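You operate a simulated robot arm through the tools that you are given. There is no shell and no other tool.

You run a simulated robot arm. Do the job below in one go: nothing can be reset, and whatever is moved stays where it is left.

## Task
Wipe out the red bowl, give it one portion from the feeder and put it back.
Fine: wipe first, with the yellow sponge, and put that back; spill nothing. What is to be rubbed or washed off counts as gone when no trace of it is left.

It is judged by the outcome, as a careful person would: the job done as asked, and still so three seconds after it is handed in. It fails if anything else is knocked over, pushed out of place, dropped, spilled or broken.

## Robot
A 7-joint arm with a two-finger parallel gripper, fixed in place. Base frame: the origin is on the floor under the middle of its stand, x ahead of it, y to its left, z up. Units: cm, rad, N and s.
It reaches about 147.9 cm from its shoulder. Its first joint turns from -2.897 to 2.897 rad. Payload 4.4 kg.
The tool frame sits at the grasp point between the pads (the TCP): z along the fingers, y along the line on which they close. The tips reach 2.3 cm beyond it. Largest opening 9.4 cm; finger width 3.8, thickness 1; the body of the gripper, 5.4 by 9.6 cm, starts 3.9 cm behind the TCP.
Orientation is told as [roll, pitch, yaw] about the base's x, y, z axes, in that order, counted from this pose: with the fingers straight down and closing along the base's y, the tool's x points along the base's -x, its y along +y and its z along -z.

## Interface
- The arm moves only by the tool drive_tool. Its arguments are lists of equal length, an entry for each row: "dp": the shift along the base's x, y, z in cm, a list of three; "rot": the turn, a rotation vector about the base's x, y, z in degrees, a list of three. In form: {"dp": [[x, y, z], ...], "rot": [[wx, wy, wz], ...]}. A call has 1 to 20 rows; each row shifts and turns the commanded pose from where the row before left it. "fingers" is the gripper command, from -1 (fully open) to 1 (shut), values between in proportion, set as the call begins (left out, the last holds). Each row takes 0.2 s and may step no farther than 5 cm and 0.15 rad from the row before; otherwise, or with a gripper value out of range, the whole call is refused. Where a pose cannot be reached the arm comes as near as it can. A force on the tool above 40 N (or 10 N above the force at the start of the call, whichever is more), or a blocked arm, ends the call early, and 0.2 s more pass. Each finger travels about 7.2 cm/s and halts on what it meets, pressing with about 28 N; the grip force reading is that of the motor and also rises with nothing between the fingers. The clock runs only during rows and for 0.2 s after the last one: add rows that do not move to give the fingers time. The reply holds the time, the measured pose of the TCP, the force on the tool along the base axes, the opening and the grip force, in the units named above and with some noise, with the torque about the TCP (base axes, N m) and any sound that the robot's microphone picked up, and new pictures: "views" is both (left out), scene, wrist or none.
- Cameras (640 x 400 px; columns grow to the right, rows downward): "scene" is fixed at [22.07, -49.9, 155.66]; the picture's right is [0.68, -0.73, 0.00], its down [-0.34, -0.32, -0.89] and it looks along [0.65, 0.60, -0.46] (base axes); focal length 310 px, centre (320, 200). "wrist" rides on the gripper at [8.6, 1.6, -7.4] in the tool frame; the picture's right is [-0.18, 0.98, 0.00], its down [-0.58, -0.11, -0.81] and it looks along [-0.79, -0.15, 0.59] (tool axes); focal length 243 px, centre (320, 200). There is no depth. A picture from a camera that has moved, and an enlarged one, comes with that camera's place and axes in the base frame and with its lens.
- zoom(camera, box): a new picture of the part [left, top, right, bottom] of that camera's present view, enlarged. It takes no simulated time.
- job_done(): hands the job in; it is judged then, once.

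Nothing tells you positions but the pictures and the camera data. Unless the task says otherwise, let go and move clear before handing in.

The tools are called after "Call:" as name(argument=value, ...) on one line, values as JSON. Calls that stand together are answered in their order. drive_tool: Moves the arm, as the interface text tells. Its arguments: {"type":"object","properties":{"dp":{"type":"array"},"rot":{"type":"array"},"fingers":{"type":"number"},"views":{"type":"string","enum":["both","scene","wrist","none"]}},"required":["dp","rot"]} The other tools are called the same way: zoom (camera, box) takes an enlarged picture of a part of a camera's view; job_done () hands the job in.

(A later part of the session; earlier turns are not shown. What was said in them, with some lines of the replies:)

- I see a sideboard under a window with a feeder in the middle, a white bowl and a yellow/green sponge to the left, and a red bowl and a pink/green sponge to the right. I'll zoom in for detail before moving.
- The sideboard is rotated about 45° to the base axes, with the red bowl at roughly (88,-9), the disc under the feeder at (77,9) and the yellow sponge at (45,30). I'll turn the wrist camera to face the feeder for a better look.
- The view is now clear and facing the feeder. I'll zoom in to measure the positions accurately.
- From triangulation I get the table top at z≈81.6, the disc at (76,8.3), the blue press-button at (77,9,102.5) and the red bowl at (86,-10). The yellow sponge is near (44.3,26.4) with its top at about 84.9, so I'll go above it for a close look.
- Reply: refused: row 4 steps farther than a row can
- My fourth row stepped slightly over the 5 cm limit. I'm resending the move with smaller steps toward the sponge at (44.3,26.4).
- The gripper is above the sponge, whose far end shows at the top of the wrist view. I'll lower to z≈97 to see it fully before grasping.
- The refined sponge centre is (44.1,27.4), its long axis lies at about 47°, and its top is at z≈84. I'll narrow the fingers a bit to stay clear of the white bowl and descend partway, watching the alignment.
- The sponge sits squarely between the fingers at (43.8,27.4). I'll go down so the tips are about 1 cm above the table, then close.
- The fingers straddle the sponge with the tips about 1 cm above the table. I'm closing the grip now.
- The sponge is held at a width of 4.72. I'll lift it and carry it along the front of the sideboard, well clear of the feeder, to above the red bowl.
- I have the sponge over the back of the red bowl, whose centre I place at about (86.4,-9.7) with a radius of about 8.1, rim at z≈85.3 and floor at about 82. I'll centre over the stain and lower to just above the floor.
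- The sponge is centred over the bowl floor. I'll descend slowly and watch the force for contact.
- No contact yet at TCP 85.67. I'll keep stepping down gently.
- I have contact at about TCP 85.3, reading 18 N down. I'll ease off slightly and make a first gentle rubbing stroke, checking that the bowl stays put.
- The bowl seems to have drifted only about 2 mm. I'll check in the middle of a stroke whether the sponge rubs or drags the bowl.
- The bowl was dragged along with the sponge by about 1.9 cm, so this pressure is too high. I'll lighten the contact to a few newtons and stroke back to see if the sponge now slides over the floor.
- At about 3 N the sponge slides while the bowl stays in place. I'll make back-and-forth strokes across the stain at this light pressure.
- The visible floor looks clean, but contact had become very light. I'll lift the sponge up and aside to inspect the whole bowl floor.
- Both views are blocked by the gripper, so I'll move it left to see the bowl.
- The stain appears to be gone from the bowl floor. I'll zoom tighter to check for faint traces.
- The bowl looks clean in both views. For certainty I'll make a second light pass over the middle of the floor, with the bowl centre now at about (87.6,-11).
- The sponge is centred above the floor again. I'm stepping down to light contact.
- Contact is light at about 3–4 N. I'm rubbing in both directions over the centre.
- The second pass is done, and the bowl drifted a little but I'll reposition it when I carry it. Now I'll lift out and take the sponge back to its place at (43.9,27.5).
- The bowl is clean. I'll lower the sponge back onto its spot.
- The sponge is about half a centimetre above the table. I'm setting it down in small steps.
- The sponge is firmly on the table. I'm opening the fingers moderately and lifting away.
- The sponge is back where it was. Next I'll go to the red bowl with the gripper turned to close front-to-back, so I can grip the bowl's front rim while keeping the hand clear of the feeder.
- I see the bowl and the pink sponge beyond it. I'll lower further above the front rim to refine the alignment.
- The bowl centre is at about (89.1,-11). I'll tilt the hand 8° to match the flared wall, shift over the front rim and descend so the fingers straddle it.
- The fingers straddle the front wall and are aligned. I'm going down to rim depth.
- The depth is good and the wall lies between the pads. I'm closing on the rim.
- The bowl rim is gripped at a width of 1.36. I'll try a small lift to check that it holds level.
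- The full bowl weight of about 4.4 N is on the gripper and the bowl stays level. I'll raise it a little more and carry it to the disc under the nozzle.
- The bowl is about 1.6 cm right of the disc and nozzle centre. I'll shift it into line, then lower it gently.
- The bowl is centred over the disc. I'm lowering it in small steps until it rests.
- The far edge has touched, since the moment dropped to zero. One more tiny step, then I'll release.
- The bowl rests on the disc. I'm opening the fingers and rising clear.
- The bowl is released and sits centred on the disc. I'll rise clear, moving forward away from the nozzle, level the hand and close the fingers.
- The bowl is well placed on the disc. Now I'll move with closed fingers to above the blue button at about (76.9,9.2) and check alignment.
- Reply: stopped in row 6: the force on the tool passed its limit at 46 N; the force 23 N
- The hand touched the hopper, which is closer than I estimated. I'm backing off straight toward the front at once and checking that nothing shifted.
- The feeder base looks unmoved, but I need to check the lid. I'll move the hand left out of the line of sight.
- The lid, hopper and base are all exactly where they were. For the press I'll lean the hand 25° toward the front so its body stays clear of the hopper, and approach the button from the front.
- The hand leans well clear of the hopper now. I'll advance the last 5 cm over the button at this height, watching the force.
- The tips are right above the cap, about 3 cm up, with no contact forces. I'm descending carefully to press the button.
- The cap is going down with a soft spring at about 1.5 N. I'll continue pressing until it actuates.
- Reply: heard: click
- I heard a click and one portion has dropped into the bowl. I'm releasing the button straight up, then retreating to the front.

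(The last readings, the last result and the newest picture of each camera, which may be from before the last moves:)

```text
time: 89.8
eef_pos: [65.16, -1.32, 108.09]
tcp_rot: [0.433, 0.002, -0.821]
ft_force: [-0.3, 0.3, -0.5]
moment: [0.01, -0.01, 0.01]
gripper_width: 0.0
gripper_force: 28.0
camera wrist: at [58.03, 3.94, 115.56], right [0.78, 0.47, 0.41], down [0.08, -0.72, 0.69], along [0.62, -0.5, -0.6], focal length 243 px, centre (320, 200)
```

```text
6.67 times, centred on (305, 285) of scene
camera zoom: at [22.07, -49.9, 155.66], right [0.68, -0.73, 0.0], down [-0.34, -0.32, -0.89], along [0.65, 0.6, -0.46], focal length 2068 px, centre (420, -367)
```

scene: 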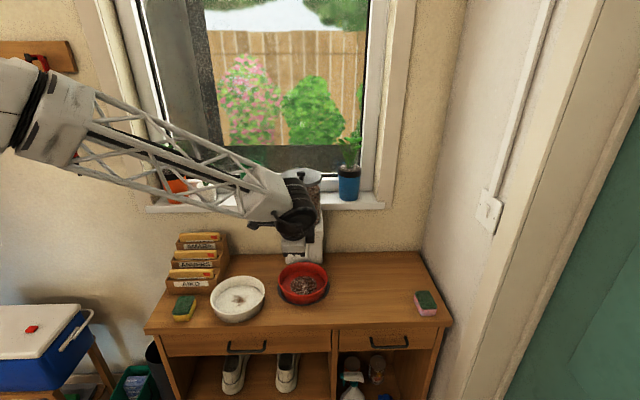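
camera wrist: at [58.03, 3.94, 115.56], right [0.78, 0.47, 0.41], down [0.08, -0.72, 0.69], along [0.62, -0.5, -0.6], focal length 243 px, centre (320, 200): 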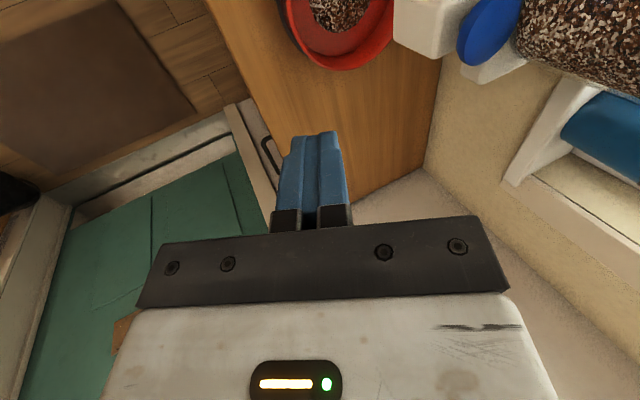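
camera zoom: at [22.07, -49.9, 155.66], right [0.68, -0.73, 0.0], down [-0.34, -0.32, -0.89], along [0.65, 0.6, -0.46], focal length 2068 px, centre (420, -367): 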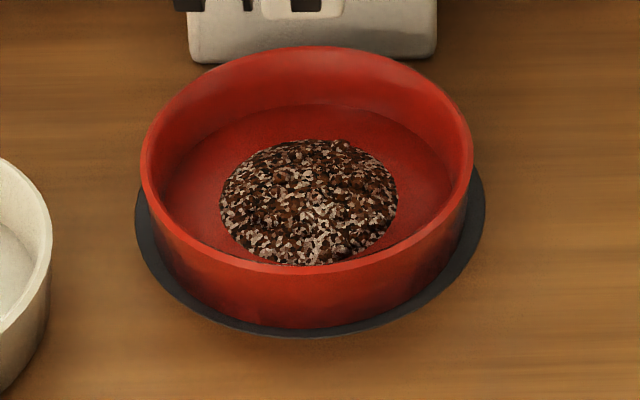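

One portion sits neatly in the bowl with nothing spilled. Now I'll go back to the earlier grasp pose at the front rim, with a narrower opening so the inner finger stays clear of the food.

Call:
drive_tool(dp=[[0.66, 0.48, -3.5], [0.66, 0.48, -3.5], [0.66, 0.48, -3.5], [0.66, 0.48, -3.5], [1.0, 0.93, -1], [1.1, 1.0, -1], [1.1, 1.0, -1], [0, 0, -1], [0, 0, 0]], rot=[[-3.83, 4.1, 0], [-3.83, 4.1, 0], [-3.83, 4.1, 0], [0, 0, 0], [0, 0, 0], [0, 0, 0], [0, 0, 0], [0, 0, 0], [0, 0, 0]], fingers=0.36)

Call:
zoom(camera="scene", box=[265, 240, 345, 315])

Call:
zoom(camera="wrist", box=[200, 0, 580, 240])

```text
time: 91.8
eef_pos: [71.05, 3.53, 90.14]
tcp_rot: [0.137, -0.001, -0.821]
ft_force: [-0.4, 0.8, -0.5]
moment: [0.01, 0.0, -0.03]
gripper_width: 3.0
gripper_force: 0.1
camera wrist: at [65.57, 10.29, 97.72], right [0.84, 0.53, 0.14], down [0.24, -0.58, 0.78], along [0.49, -0.62, -0.61], focal length 243 px, centre (320, 200)
```

scene: 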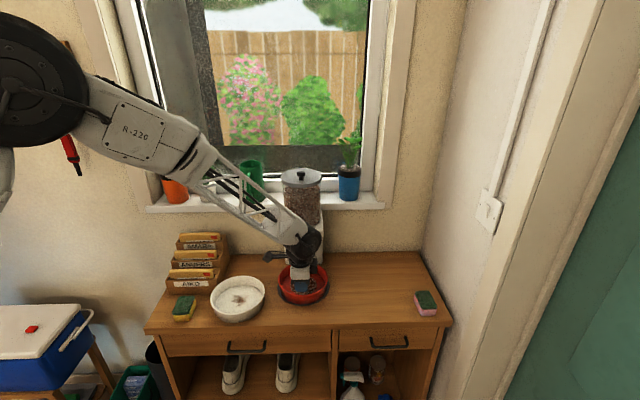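
wrist: 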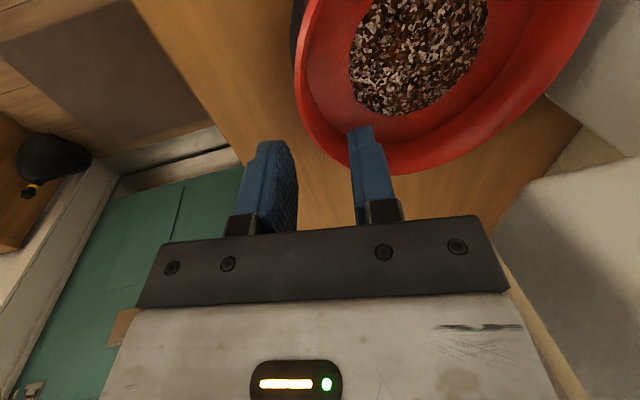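

```text
5.33 times, centred on (305, 278) of scene
camera zoom: at [22.07, -49.9, 155.66], right [0.68, -0.73, 0.0], down [-0.34, -0.32, -0.89], along [0.65, 0.6, -0.46], focal length 1654 px, centre (400, -213)
```

zoom: 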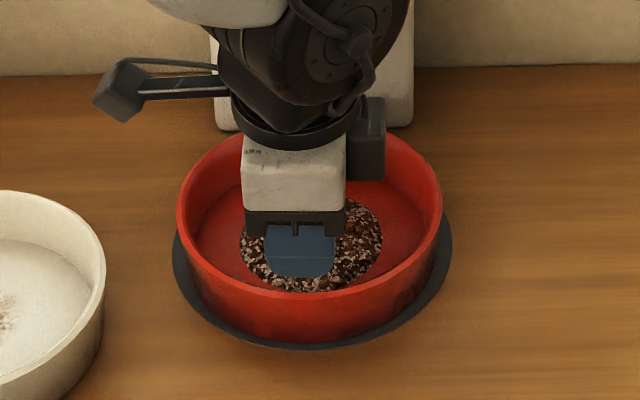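

```text
1.67 times, centred on (390, 120) of wrist
camera zoom: at [65.57, 10.29, 97.72], right [0.84, 0.53, 0.14], down [0.24, -0.58, 0.78], along [0.49, -0.62, -0.61], focal length 404 px, centre (203, 333)
```

zoom: 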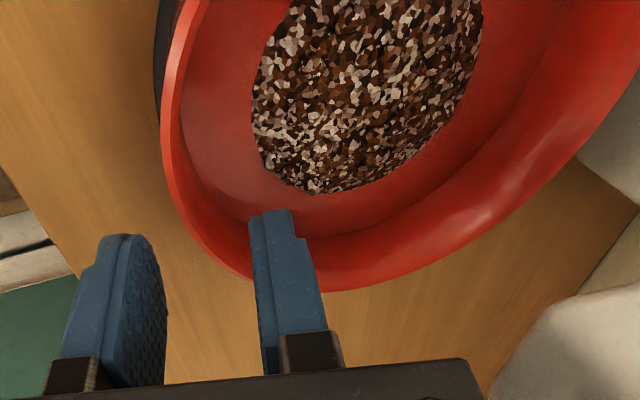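

There is a good gap between the food and the front wall. I'm descending in stages with force checks.

Call:
drive_tool(dp=[[0, 0, -1.2], [0, 0, -1.2], [0, 0, 0]], rot=[[0, 0, 0], [0, 0, 0], [0, 0, 0]])

Call:
zoom(camera="scene", box=[265, 240, 345, 315])

Call:
zoom(camera="wrist", box=[200, 0, 580, 240])

```text
time: 92.6
eef_pos: [71.12, 3.54, 87.84]
tcp_rot: [0.138, 0.004, -0.822]
ft_force: [-0.2, 0.8, 0.2]
moment: [-0.02, -0.02, 0.0]
gripper_width: 3.01
gripper_force: 0.0
camera wrist: at [65.49, 10.28, 95.36], right [0.84, 0.53, 0.14], down [0.24, -0.58, 0.78], along [0.49, -0.62, -0.61], focal length 243 px, centre (320, 200)
```

scene: 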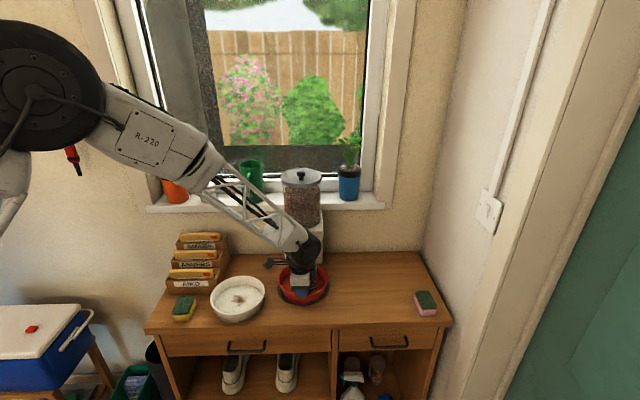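
wrist: 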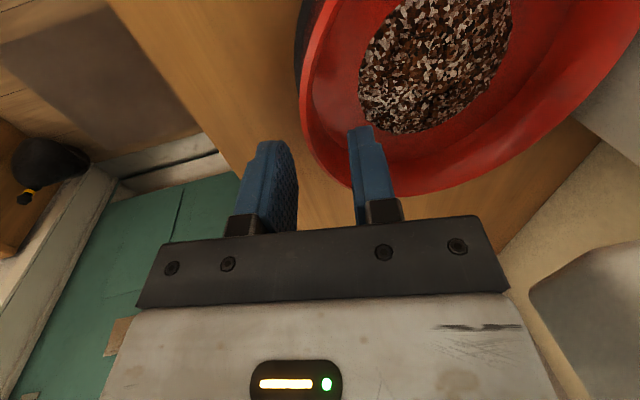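

```text
5.33 times, centred on (305, 278) of scene
camera zoom: at [22.07, -49.9, 155.66], right [0.68, -0.73, 0.0], down [-0.34, -0.32, -0.89], along [0.65, 0.6, -0.46], focal length 1654 px, centre (400, -213)
```

zoom: 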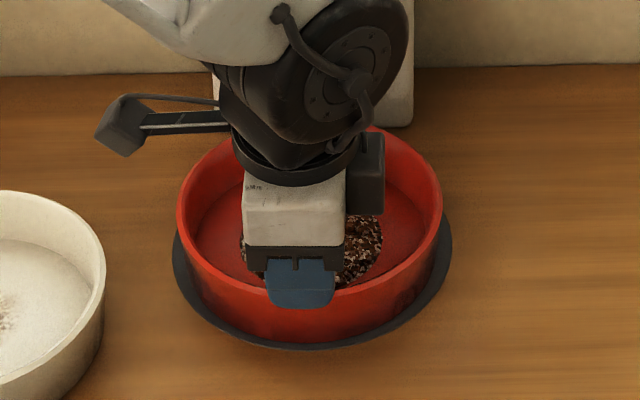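

```text
1.67 times, centred on (390, 120) of wrist
camera zoom: at [65.49, 10.28, 95.36], right [0.84, 0.53, 0.14], down [0.24, -0.58, 0.78], along [0.49, -0.62, -0.61], focal length 404 px, centre (203, 333)
```

zoom: 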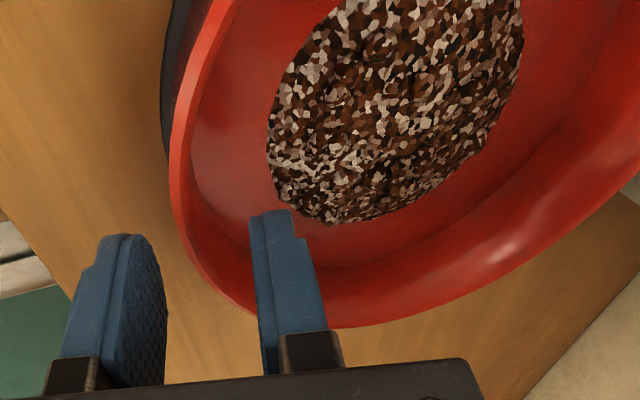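

Call:
drive_tool(dp=[[0, 0, -0.8], [0, 0, -0.8], [0, 0, -0.5], [0, 0, 0]], rot=[[0, 0, 0], [0, 0, 0], [0, 0, 0], [0, 0, 0]])

Call:
zoom(camera="scene", box=[265, 240, 345, 315])

Call:
zoom(camera="wrist", box=[200, 0, 580, 240])

```text
time: 93.6
eef_pos: [71.07, 3.59, 85.81]
tcp_rot: [0.137, 0.0, -0.821]
ft_force: [0.6, -0.7, -0.4]
moment: [-0.02, -0.02, 0.02]
gripper_width: 3.01
gripper_force: 0.0
camera wrist: at [65.53, 10.32, 93.32], right [0.84, 0.53, 0.14], down [0.24, -0.58, 0.78], along [0.49, -0.62, -0.61], focal length 243 px, centre (320, 200)
```

scene: 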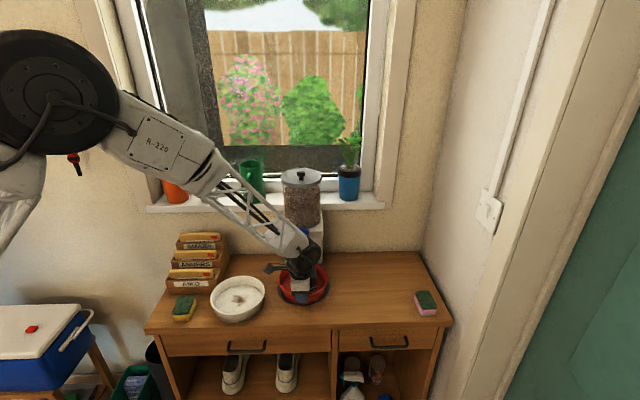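
wrist: 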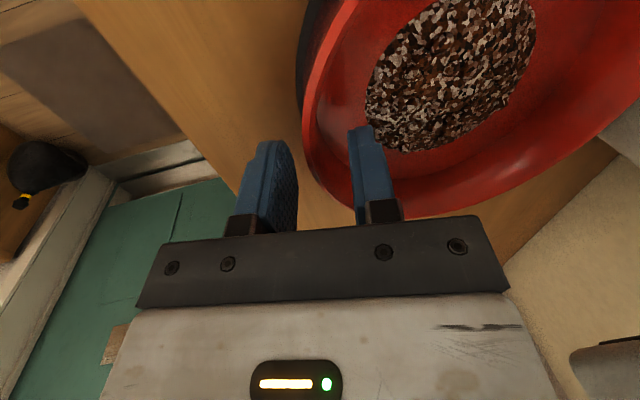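

```text
5.33 times, centred on (305, 278) of scene
camera zoom: at [22.07, -49.9, 155.66], right [0.68, -0.73, 0.0], down [-0.34, -0.32, -0.89], along [0.65, 0.6, -0.46], focal length 1654 px, centre (400, -213)
```

zoom: 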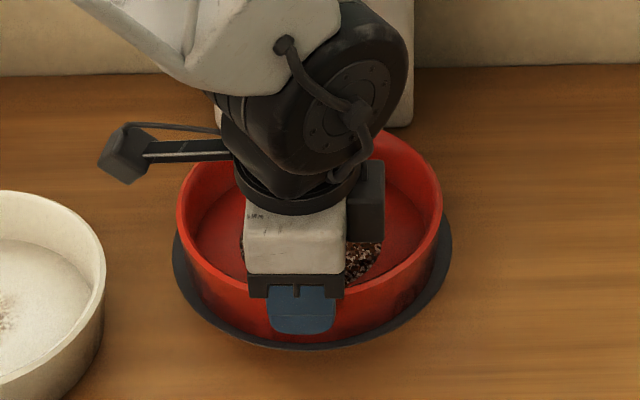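

```text
1.67 times, centred on (390, 120) of wrist
camera zoom: at [65.53, 10.32, 93.32], right [0.84, 0.53, 0.14], down [0.24, -0.58, 0.78], along [0.49, -0.62, -0.61], focal length 404 px, centre (203, 333)
```

zoom: 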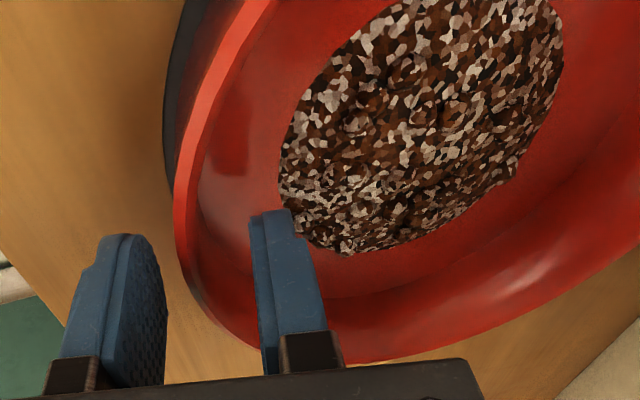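

The fingers are around the rim without touching the food. I'm closing the grip.

Call:
drive_tool(dp=[[0, 0, 0], [0, 0, 0], [0, 0, 0], [0, 0, 0], [0, 0, 0]], rot=[[0, 0, 0], [0, 0, 0], [0, 0, 0], [0, 0, 0], [0, 0, 0]], fingers=1, views="none")

Call:
drive_tool(dp=[[0, 0, 0.2], [0, 0, 0.3], [0, 0, 0.3], [0, 0, 0]], rot=[[0, 0, 0], [0, 0, 0], [0, 0, 0], [0, 0, 0]])

Call:
zoom(camera="scene", box=[265, 240, 345, 315])

```text
time: 94.8
eef_pos: [71.1, 3.57, 85.73]
tcp_rot: [0.139, 0.0, -0.823]
ft_force: [1.8, 0.5, 0.5]
moment: [-0.07, 0.21, -0.09]
gripper_width: 1.38
gripper_force: 28.0
```

```text
time: 95.8
eef_pos: [71.06, 3.46, 86.54]
tcp_rot: [0.137, 0.002, -0.822]
ft_force: [0.3, -0.3, -4.6]
moment: [-0.25, 0.24, 0.0]
gripper_width: 1.35
gripper_force: 27.8
camera wrist: at [65.56, 10.27, 94.04], right [0.84, 0.53, 0.14], down [0.24, -0.58, 0.78], along [0.49, -0.62, -0.61], focal length 243 px, centre (320, 200)
```

scene: 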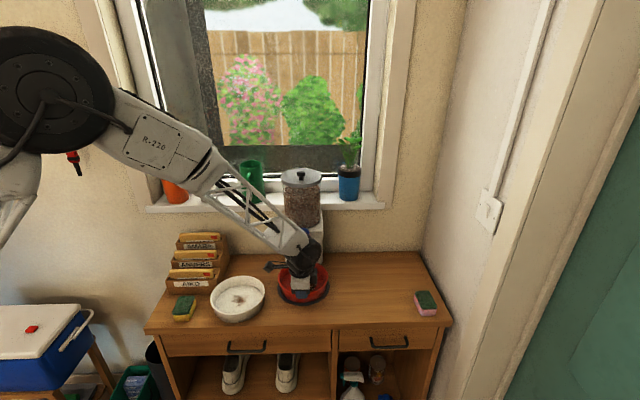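
wrist: 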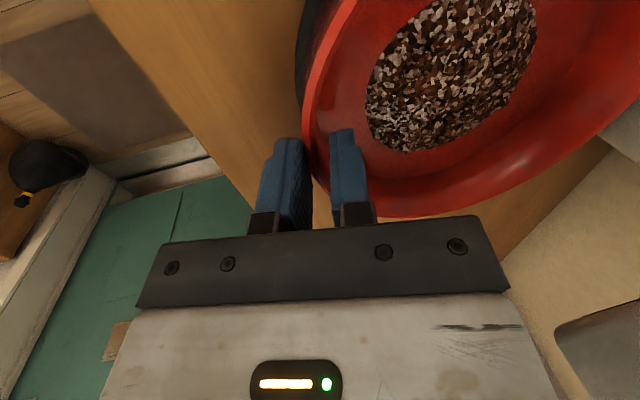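

```text
5.33 times, centred on (305, 278) of scene
camera zoom: at [22.07, -49.9, 155.66], right [0.68, -0.73, 0.0], down [-0.34, -0.32, -0.89], along [0.65, 0.6, -0.46], focal length 1654 px, centre (400, -213)
```

zoom: 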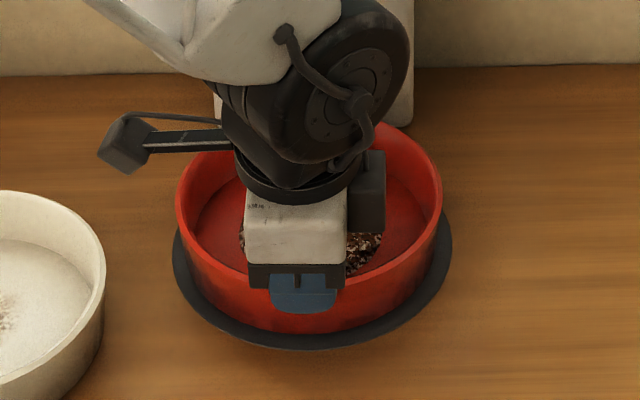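

The bowl is lifted level at about 4.6 N. I'll carry it slowly back to its original place, with the TCP target at about (81.3,-15.0).

Call:
drive_tool(dp=[[0, 0, 0.4], [0, 0, 0.4], [0.243, -0.437, 0], [0.487, -0.873, 0], [0.73, -1.31, 0], [0.73, -1.31, 0], [0.73, -1.31, 0], [0.73, -1.31, 0], [0.73, -1.31, 0], [0.73, -1.31, 0], [0.73, -1.31, 0], [0.73, -1.31, 0], [0.73, -1.31, 0], [0.73, -1.31, 0], [0.73, -1.31, 0], [0.73, -1.31, 0], [0.487, -0.873, 0], [0.29, -0.52, 0], [0, 0, 0]], rot=[[0, 0, 0], [0, 0, 0], [0, 0, 0], [0, 0, 0], [0, 0, 0], [0, 0, 0], [0, 0, 0], [0, 0, 0], [0, 0, 0], [0, 0, 0], [0, 0, 0], [0, 0, 0], [0, 0, 0], [0, 0, 0], [0, 0, 0], [0, 0, 0], [0, 0, 0], [0, 0, 0], [0, 0, 0]])

Call:
zoom(camera="scene", box=[310, 240, 460, 340])

```text
time: 99.8
eef_pos: [81.27, -14.74, 87.29]
tcp_rot: [0.138, 0.001, -0.823]
ft_force: [-0.8, -0.5, -4.7]
moment: [-0.23, 0.23, 0.02]
gripper_width: 1.4
gripper_force: 28.0
camera wrist: at [75.74, -8.08, 94.8], right [0.84, 0.53, 0.14], down [0.24, -0.58, 0.78], along [0.49, -0.62, -0.61], focal length 243 px, centre (320, 200)
```

scene: 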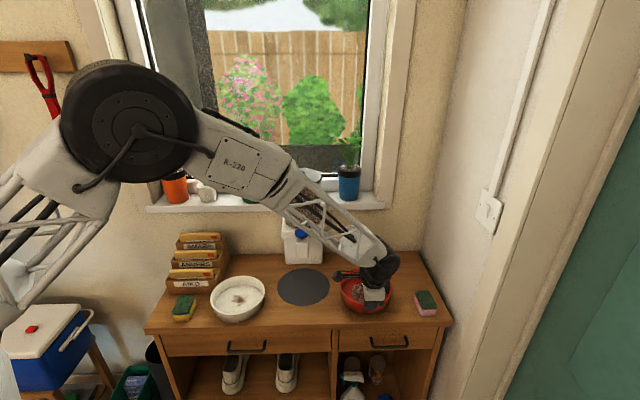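
wrist: 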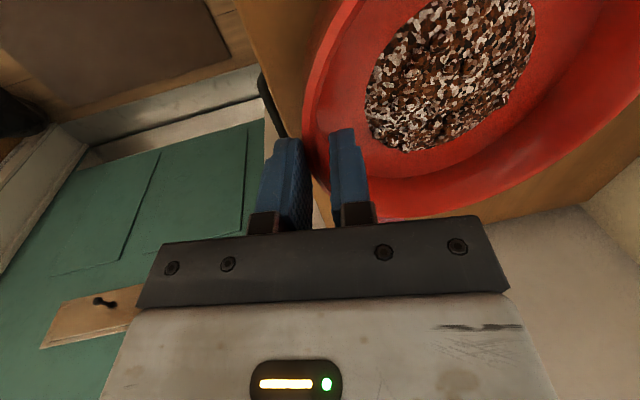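

```text
4.00 times, centred on (385, 290) of scene
camera zoom: at [22.07, -49.9, 155.66], right [0.68, -0.73, 0.0], down [-0.34, -0.32, -0.89], along [0.65, 0.6, -0.46], focal length 1241 px, centre (60, -160)
```

zoom: 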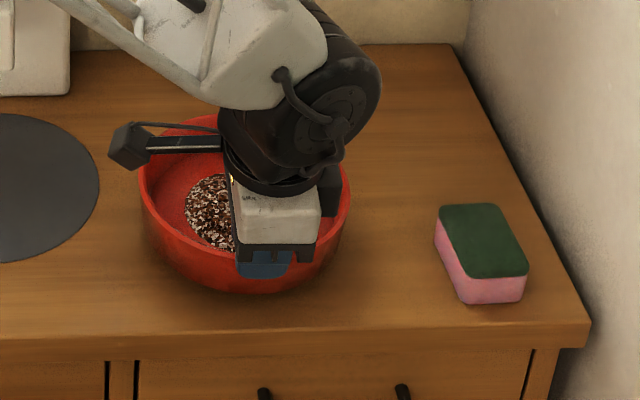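

The bowl is laterally back on its original spot. I'm lowering it most of the way and comparing with the initial picture.

Call:
drive_tool(dp=[[0, 0, -0.4], [0, 0, -0.4], [0, 0, -0.3], [0, 0, 0]], rot=[[0, 0, 0], [0, 0, 0], [0, 0, 0], [0, 0, 0]], views="none")

Call:
zoom(camera="scene", box=[310, 240, 460, 340])

```text
time: 100.8
eef_pos: [81.27, -14.97, 86.21]
tcp_rot: [0.138, -0.001, -0.822]
ft_force: [-0.1, 0.0, -3.8]
moment: [-0.24, 0.24, 0.01]
gripper_width: 1.36
gripper_force: 28.0
```

```text
4.00 times, centred on (385, 290) of scene
camera zoom: at [22.07, -49.9, 155.66], right [0.68, -0.73, 0.0], down [-0.34, -0.32, -0.89], along [0.65, 0.6, -0.46], focal length 1241 px, centre (60, -160)
```

zoom: 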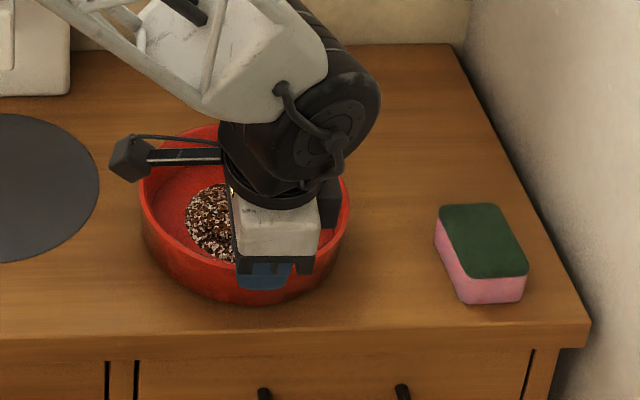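

Call:
drive_tool(dp=[[0.18, 0.17, -0.2], [0, 0, -0.15], [0, 0, 0]], rot=[[0, 0, 0], [0, 0, 0], [0, 0, 0]], views="none")

Call:
drive_tool(dp=[[0, 0, -0.08], [0, 0, 0]], rot=[[0, 0, 0], [0, 0, 0]], views="none")

Call:
drive_tool(dp=[[0, 0, -0.08], [0, 0, 0]], rot=[[0, 0, 0], [0, 0, 0]], views="none")

```text
time: 101.6
eef_pos: [81.52, -14.79, 85.76]
tcp_rot: [0.137, 0.0, -0.822]
ft_force: [0.3, 0.1, -2.4]
moment: [0.03, 0.03, 0.01]
gripper_width: 1.36
gripper_force: 27.9
```

```text
time: 102.2
eef_pos: [81.45, -14.76, 85.82]
tcp_rot: [0.138, 0.001, -0.822]
ft_force: [-2.9, 0.5, 4.6]
moment: [0.2, 0.54, 0.09]
gripper_width: 1.37
gripper_force: 28.4
```

```text
time: 102.8
eef_pos: [81.38, -14.79, 85.69]
tcp_rot: [0.14, 0.0, -0.825]
ft_force: [-4.9, 3.6, 19.9]
moment: [0.13, 0.38, 0.08]
gripper_width: 1.37
gripper_force: 28.7
```

The bowl is down on the table. I'll relieve the extra pressure a touch, check the position, then release.

Call:
drive_tool(dp=[[0, 0, 0.08], [0, 0, 0]], rot=[[0, 0, 0], [0, 0, 0]], views="none")

Call:
zoom(camera="scene", box=[310, 240, 460, 340])

```text
time: 103.4
eef_pos: [81.42, -14.64, 85.69]
tcp_rot: [0.139, -0.002, -0.82]
ft_force: [3.0, -3.3, 12.2]
moment: [-0.68, -0.39, -0.03]
gripper_width: 1.36
gripper_force: 28.0
```

```text
4.00 times, centred on (385, 290) of scene
camera zoom: at [22.07, -49.9, 155.66], right [0.68, -0.73, 0.0], down [-0.34, -0.32, -0.89], along [0.65, 0.6, -0.46], focal length 1241 px, centre (60, -160)
```

zoom: 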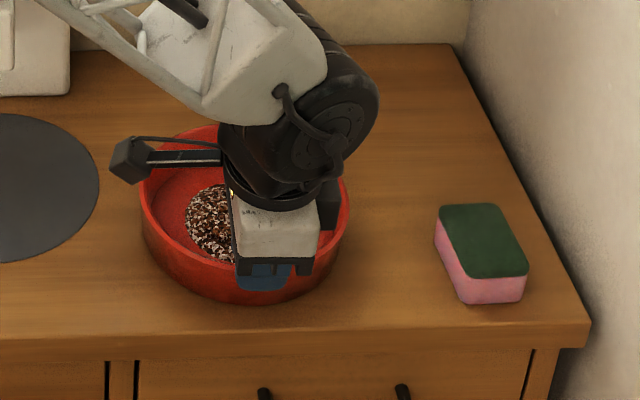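

The position matches the initial picture within a few pixels. I'm easing off a bit more and releasing with a small opening so the inner finger stays off the food.

Call:
drive_tool(dp=[[0, 0, 0.06], [0, 0, 0]], rot=[[0, 0, 0], [0, 0, 0]], views="none")

Call:
drive_tool(dp=[[0, 0, 0], [0, 0, 0], [0, 0, 0]], rot=[[0, 0, 0], [0, 0, 0], [0, 0, 0]], fingers=0.36)

Call:
zoom(camera="scene", box=[310, 240, 460, 340])

Call:
zoom(camera="wrist", box=[200, 0, 580, 240])

```text
time: 104.0
eef_pos: [81.38, -14.71, 85.82]
tcp_rot: [0.138, 0.002, -0.821]
ft_force: [0.6, -0.5, 0.5]
moment: [-0.4, -0.09, -0.02]
gripper_width: 1.36
gripper_force: 28.6
```

```text
time: 104.8
eef_pos: [81.43, -14.8, 85.76]
tcp_rot: [0.138, 0.001, -0.822]
ft_force: [-0.6, -1.0, 0.3]
moment: [0.0, -0.01, -0.03]
gripper_width: 3.04
gripper_force: 0.1
camera wrist: at [75.98, -7.98, 93.39], right [0.84, 0.53, 0.14], down [0.24, -0.58, 0.78], along [0.49, -0.62, -0.61], focal length 243 px, centre (320, 200)
```

scene: 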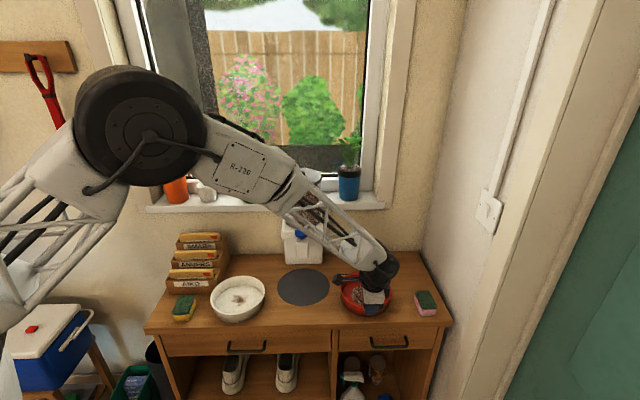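
wrist: 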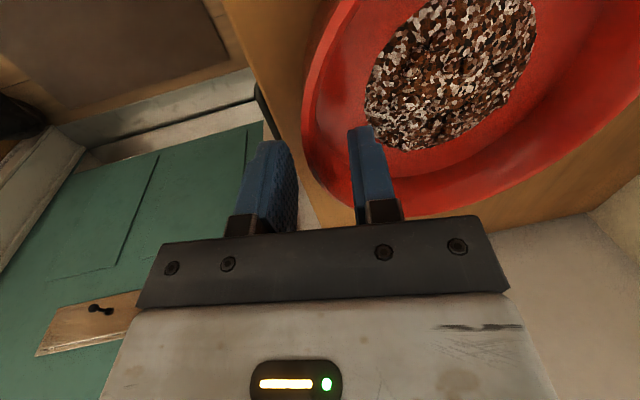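

```text
4.00 times, centred on (385, 290) of scene
camera zoom: at [22.07, -49.9, 155.66], right [0.68, -0.73, 0.0], down [-0.34, -0.32, -0.89], along [0.65, 0.6, -0.46], focal length 1241 px, centre (60, -160)
```

zoom: 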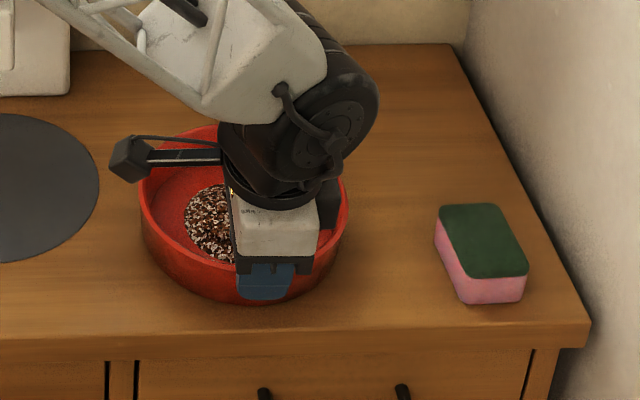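

```text
1.67 times, centred on (390, 120) of wrist
camera zoom: at [75.98, -7.98, 93.39], right [0.84, 0.53, 0.14], down [0.24, -0.58, 0.78], along [0.49, -0.62, -0.61], focal length 404 px, centre (203, 333)
```

zoom: 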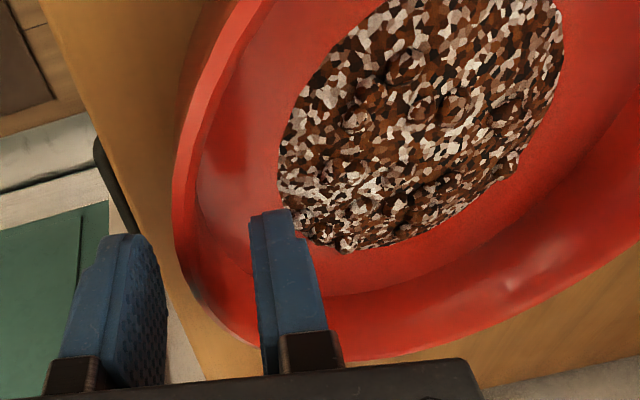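

Released cleanly. I'm rising straight up out of the bowl, then retreating to the front-left and clear of everything.

Call:
drive_tool(dp=[[0, 0, 0.7], [0, 0, 1.0], [0, 0, 1.5], [0, 0, 2.5], [0, 0, 3.5], [-1.5, -1.4, 3.5], [-2.5, -1, 3], [-3, 0, 2], [-3.5, 1.5, 1], [-3.5, 2, 0], [-3.5, 2, 0], [-3.5, 2, 0], [0, 0, 0]], rot=[[0, 0, 0], [0, 0, 0], [0, 0, 0], [0, 0, 0], [0, 0, 0], [0, 0, 0], [-2.73, 2.92, 0], [-2.73, 2.92, 0], [0, 0, 0], [0, 0, 0], [0, 0, 0], [0, 0, 0], [0, 0, 0]])

Call:
zoom(camera="scene", box=[310, 240, 460, 340])

Call:
zoom(camera="scene", box=[150, 220, 310, 330])

```text
time: 107.6
eef_pos: [60.5, -9.69, 104.49]
tcp_rot: [-0.002, 0.0, -0.822]
ft_force: [0.5, -0.4, -0.2]
moment: [-0.01, 0.06, 0.03]
gripper_width: 3.03
gripper_force: 0.1
camera wrist: at [55.76, -2.13, 111.91], right [0.85, 0.53, 0.0], down [0.32, -0.5, 0.81], along [0.43, -0.68, -0.59], focal length 243 px, centre (320, 200)
```

scene: 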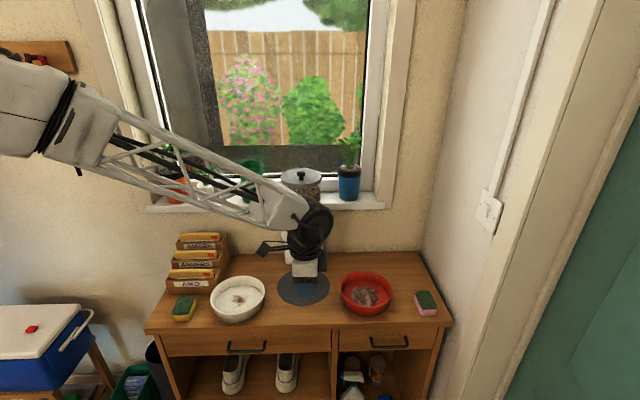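
wrist: 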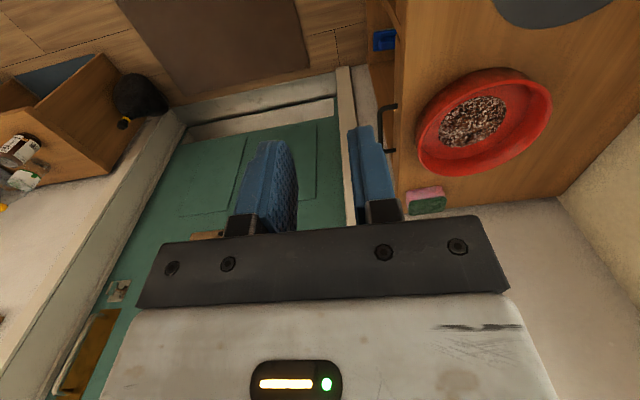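

```text
4.00 times, centred on (385, 290) of scene
camera zoom: at [22.07, -49.9, 155.66], right [0.68, -0.73, 0.0], down [-0.34, -0.32, -0.89], along [0.65, 0.6, -0.46], focal length 1241 px, centre (60, -160)
```

zoom: 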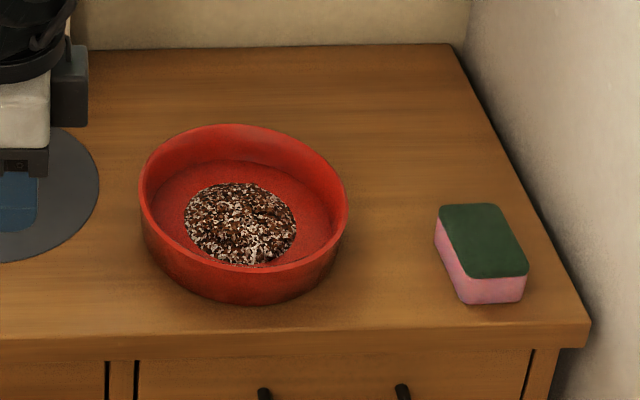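

```text
3.64 times, centred on (230, 275) of scene
camera zoom: at [22.07, -49.9, 155.66], right [0.68, -0.73, 0.0], down [-0.34, -0.32, -0.89], along [0.65, 0.6, -0.46], focal length 1128 px, centre (647, -73)
```

zoom: 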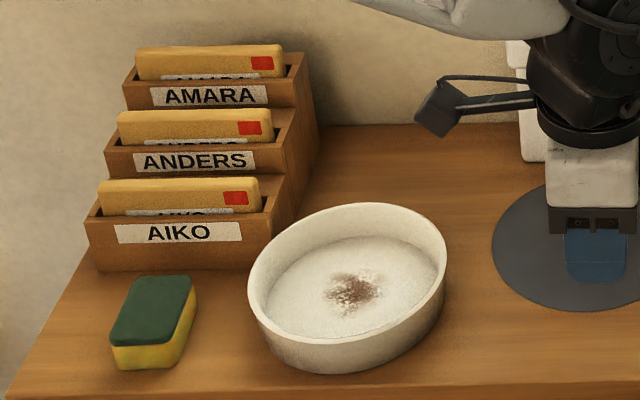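

The red bowl is back within about half a centimetre of its original spot, with its portion in it. I'll move the arm well away and check the feeder and disc for spills.

Call:
drive_tool(dp=[[-3, -1, 3], [-3, -1, 3], [-3, -1, 3], [-2, -2, 4], [-2, -3, 3], [0, 0, 0]], rot=[[0, 0, 0], [0, 0, 0], [0, 0, 0], [0, 0, 0], [0, 0, 0], [0, 0, 0]])

Call:
zoom(camera="scene", box=[250, 150, 370, 320])

Call:
zoom(camera="scene", box=[330, 260, 410, 325])

```text
time: 109.0
eef_pos: [47.46, -17.73, 120.29]
tcp_rot: [-0.002, 0.0, -0.821]
ft_force: [0.2, -0.2, 0.5]
moment: [-0.02, 0.01, 0.0]
gripper_width: 3.0
gripper_force: 0.0
camera wrist: at [42.8, -10.21, 127.75], right [0.84, 0.53, 0.0], down [0.32, -0.5, 0.81], along [0.43, -0.68, -0.59], focal length 243 px, centre (320, 200)
```

scene: 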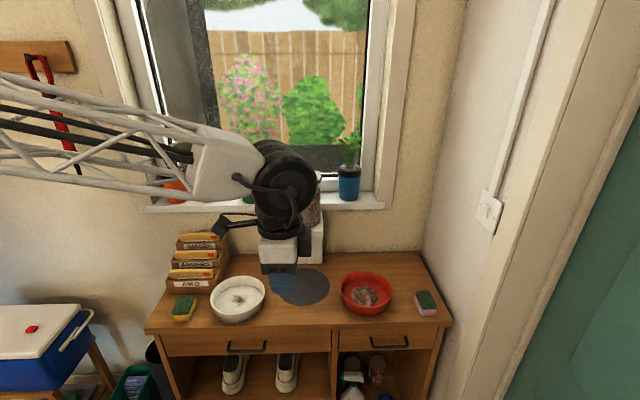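
wrist: 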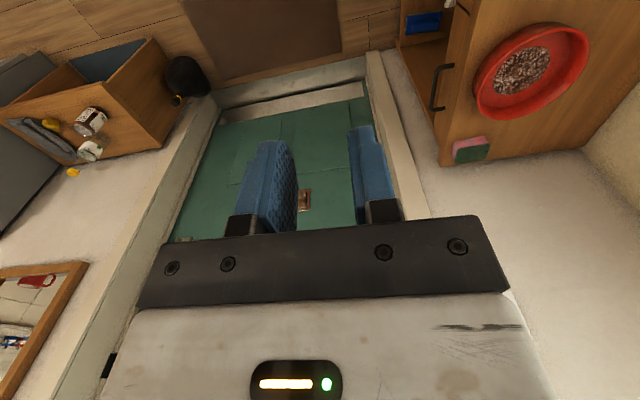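

```text
2.35 times, centred on (310, 235) of scene
camera zoom: at [22.07, -49.9, 155.66], right [0.68, -0.73, 0.0], down [-0.34, -0.32, -0.89], along [0.65, 0.6, -0.46], focal length 730 px, centre (344, 118)
```

zoom: 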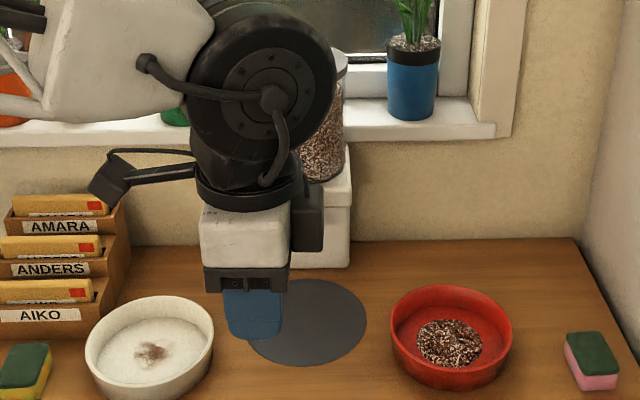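

```text
6.15 times, centred on (370, 292) of scene
camera zoom: at [22.07, -49.9, 155.66], right [0.68, -0.73, 0.0], down [-0.34, -0.32, -0.89], along [0.65, 0.6, -0.46], focal length 1909 px, centre (12, -369)
```

zoom: 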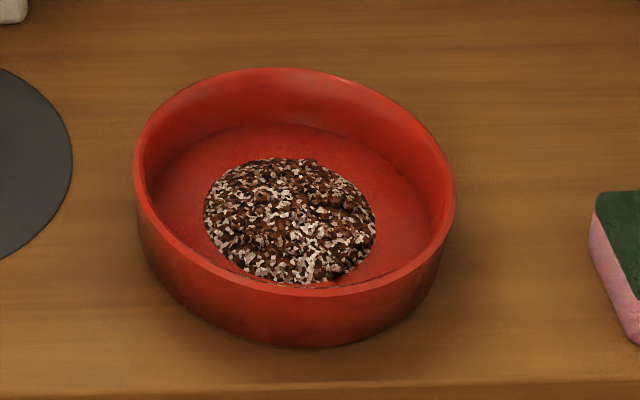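

Everything visible looks right. One more shift of the arm to view the feeder and disc fully.

Call:
drive_tool(dp=[[-1, 4, 2], [-1, 4, 2], [-1, 4, 2], [-1, 4, 2], [0, 4, 0], [0, 4, 0], [0, 0, 0]], rot=[[0, 0, 0], [0, 0, 0], [0, 0, 0], [0, 0, 0], [0, 0, 0], [0, 0, 0], [0, 0, 0]])

Call:
zoom(camera="scene", box=[250, 150, 370, 320])

```text
time: 110.6
eef_pos: [43.49, 6.19, 128.44]
tcp_rot: [-0.003, -0.001, -0.821]
ft_force: [-0.1, -0.2, -0.1]
moment: [0.03, 0.0, -0.01]
gripper_width: 3.0
gripper_force: 0.0
camera wrist: at [38.73, 13.73, 135.78], right [0.85, 0.53, 0.0], down [0.32, -0.5, 0.81], along [0.43, -0.68, -0.59], focal length 243 px, centre (320, 200)
```

scene: 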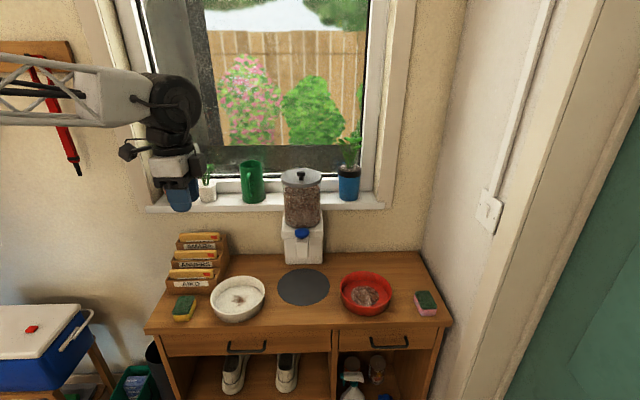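
wrist: 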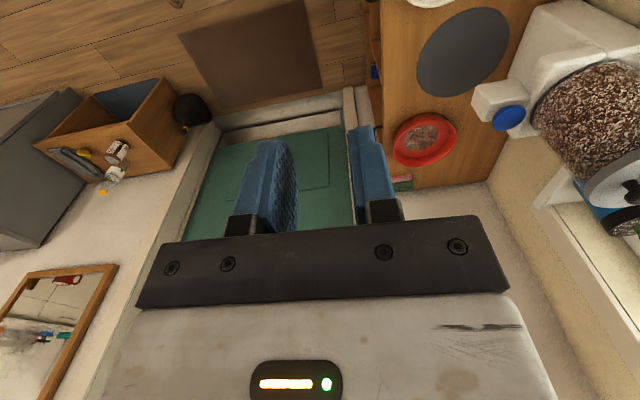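

```text
2.35 times, centred on (310, 235) of scene
camera zoom: at [22.07, -49.9, 155.66], right [0.68, -0.73, 0.0], down [-0.34, -0.32, -0.89], along [0.65, 0.6, -0.46], focal length 730 px, centre (344, 118)
```

zoom: 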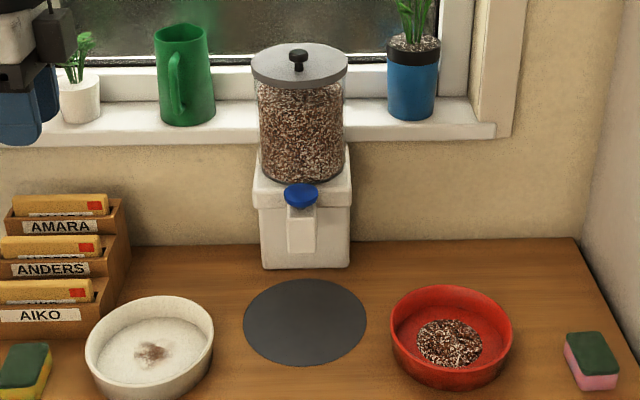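

The red bowl is wiped clean, holds one portion and is back in its place, and the yellow sponge is back too. The disc and table are free of spills, the feeder is unmoved and the arm is clear, so I'm handing the job in.

Call:
job_done()

```text
The job is handed in.
```

The job is done and handed in. The red bowl is wiped out, has one portion from the feeder in it, and is back within about half a centimetre of where it started.

- **Wiping:** I used the yellow sponge first, and no trace of the stain showed in either camera afterwards. The sponge is back in its place, within about 3 mm. The bowl slid a few centimetres while I rubbed it, and I corrected that when I put it back.
- **Portion:** I pressed the feeder button once, heard one click, and all the food landed in the bowl. The disc and table show no spills.
- **One bump:** while lining up to press the button, the gripper touched the feeder's hopper, and the arm stopped at 46 N. I backed off at once. The lid, hopper and base look exactly where they were in the first picture.

Nothing else on the sideboard or windowsill looks moved, and the arm is clear of everything.
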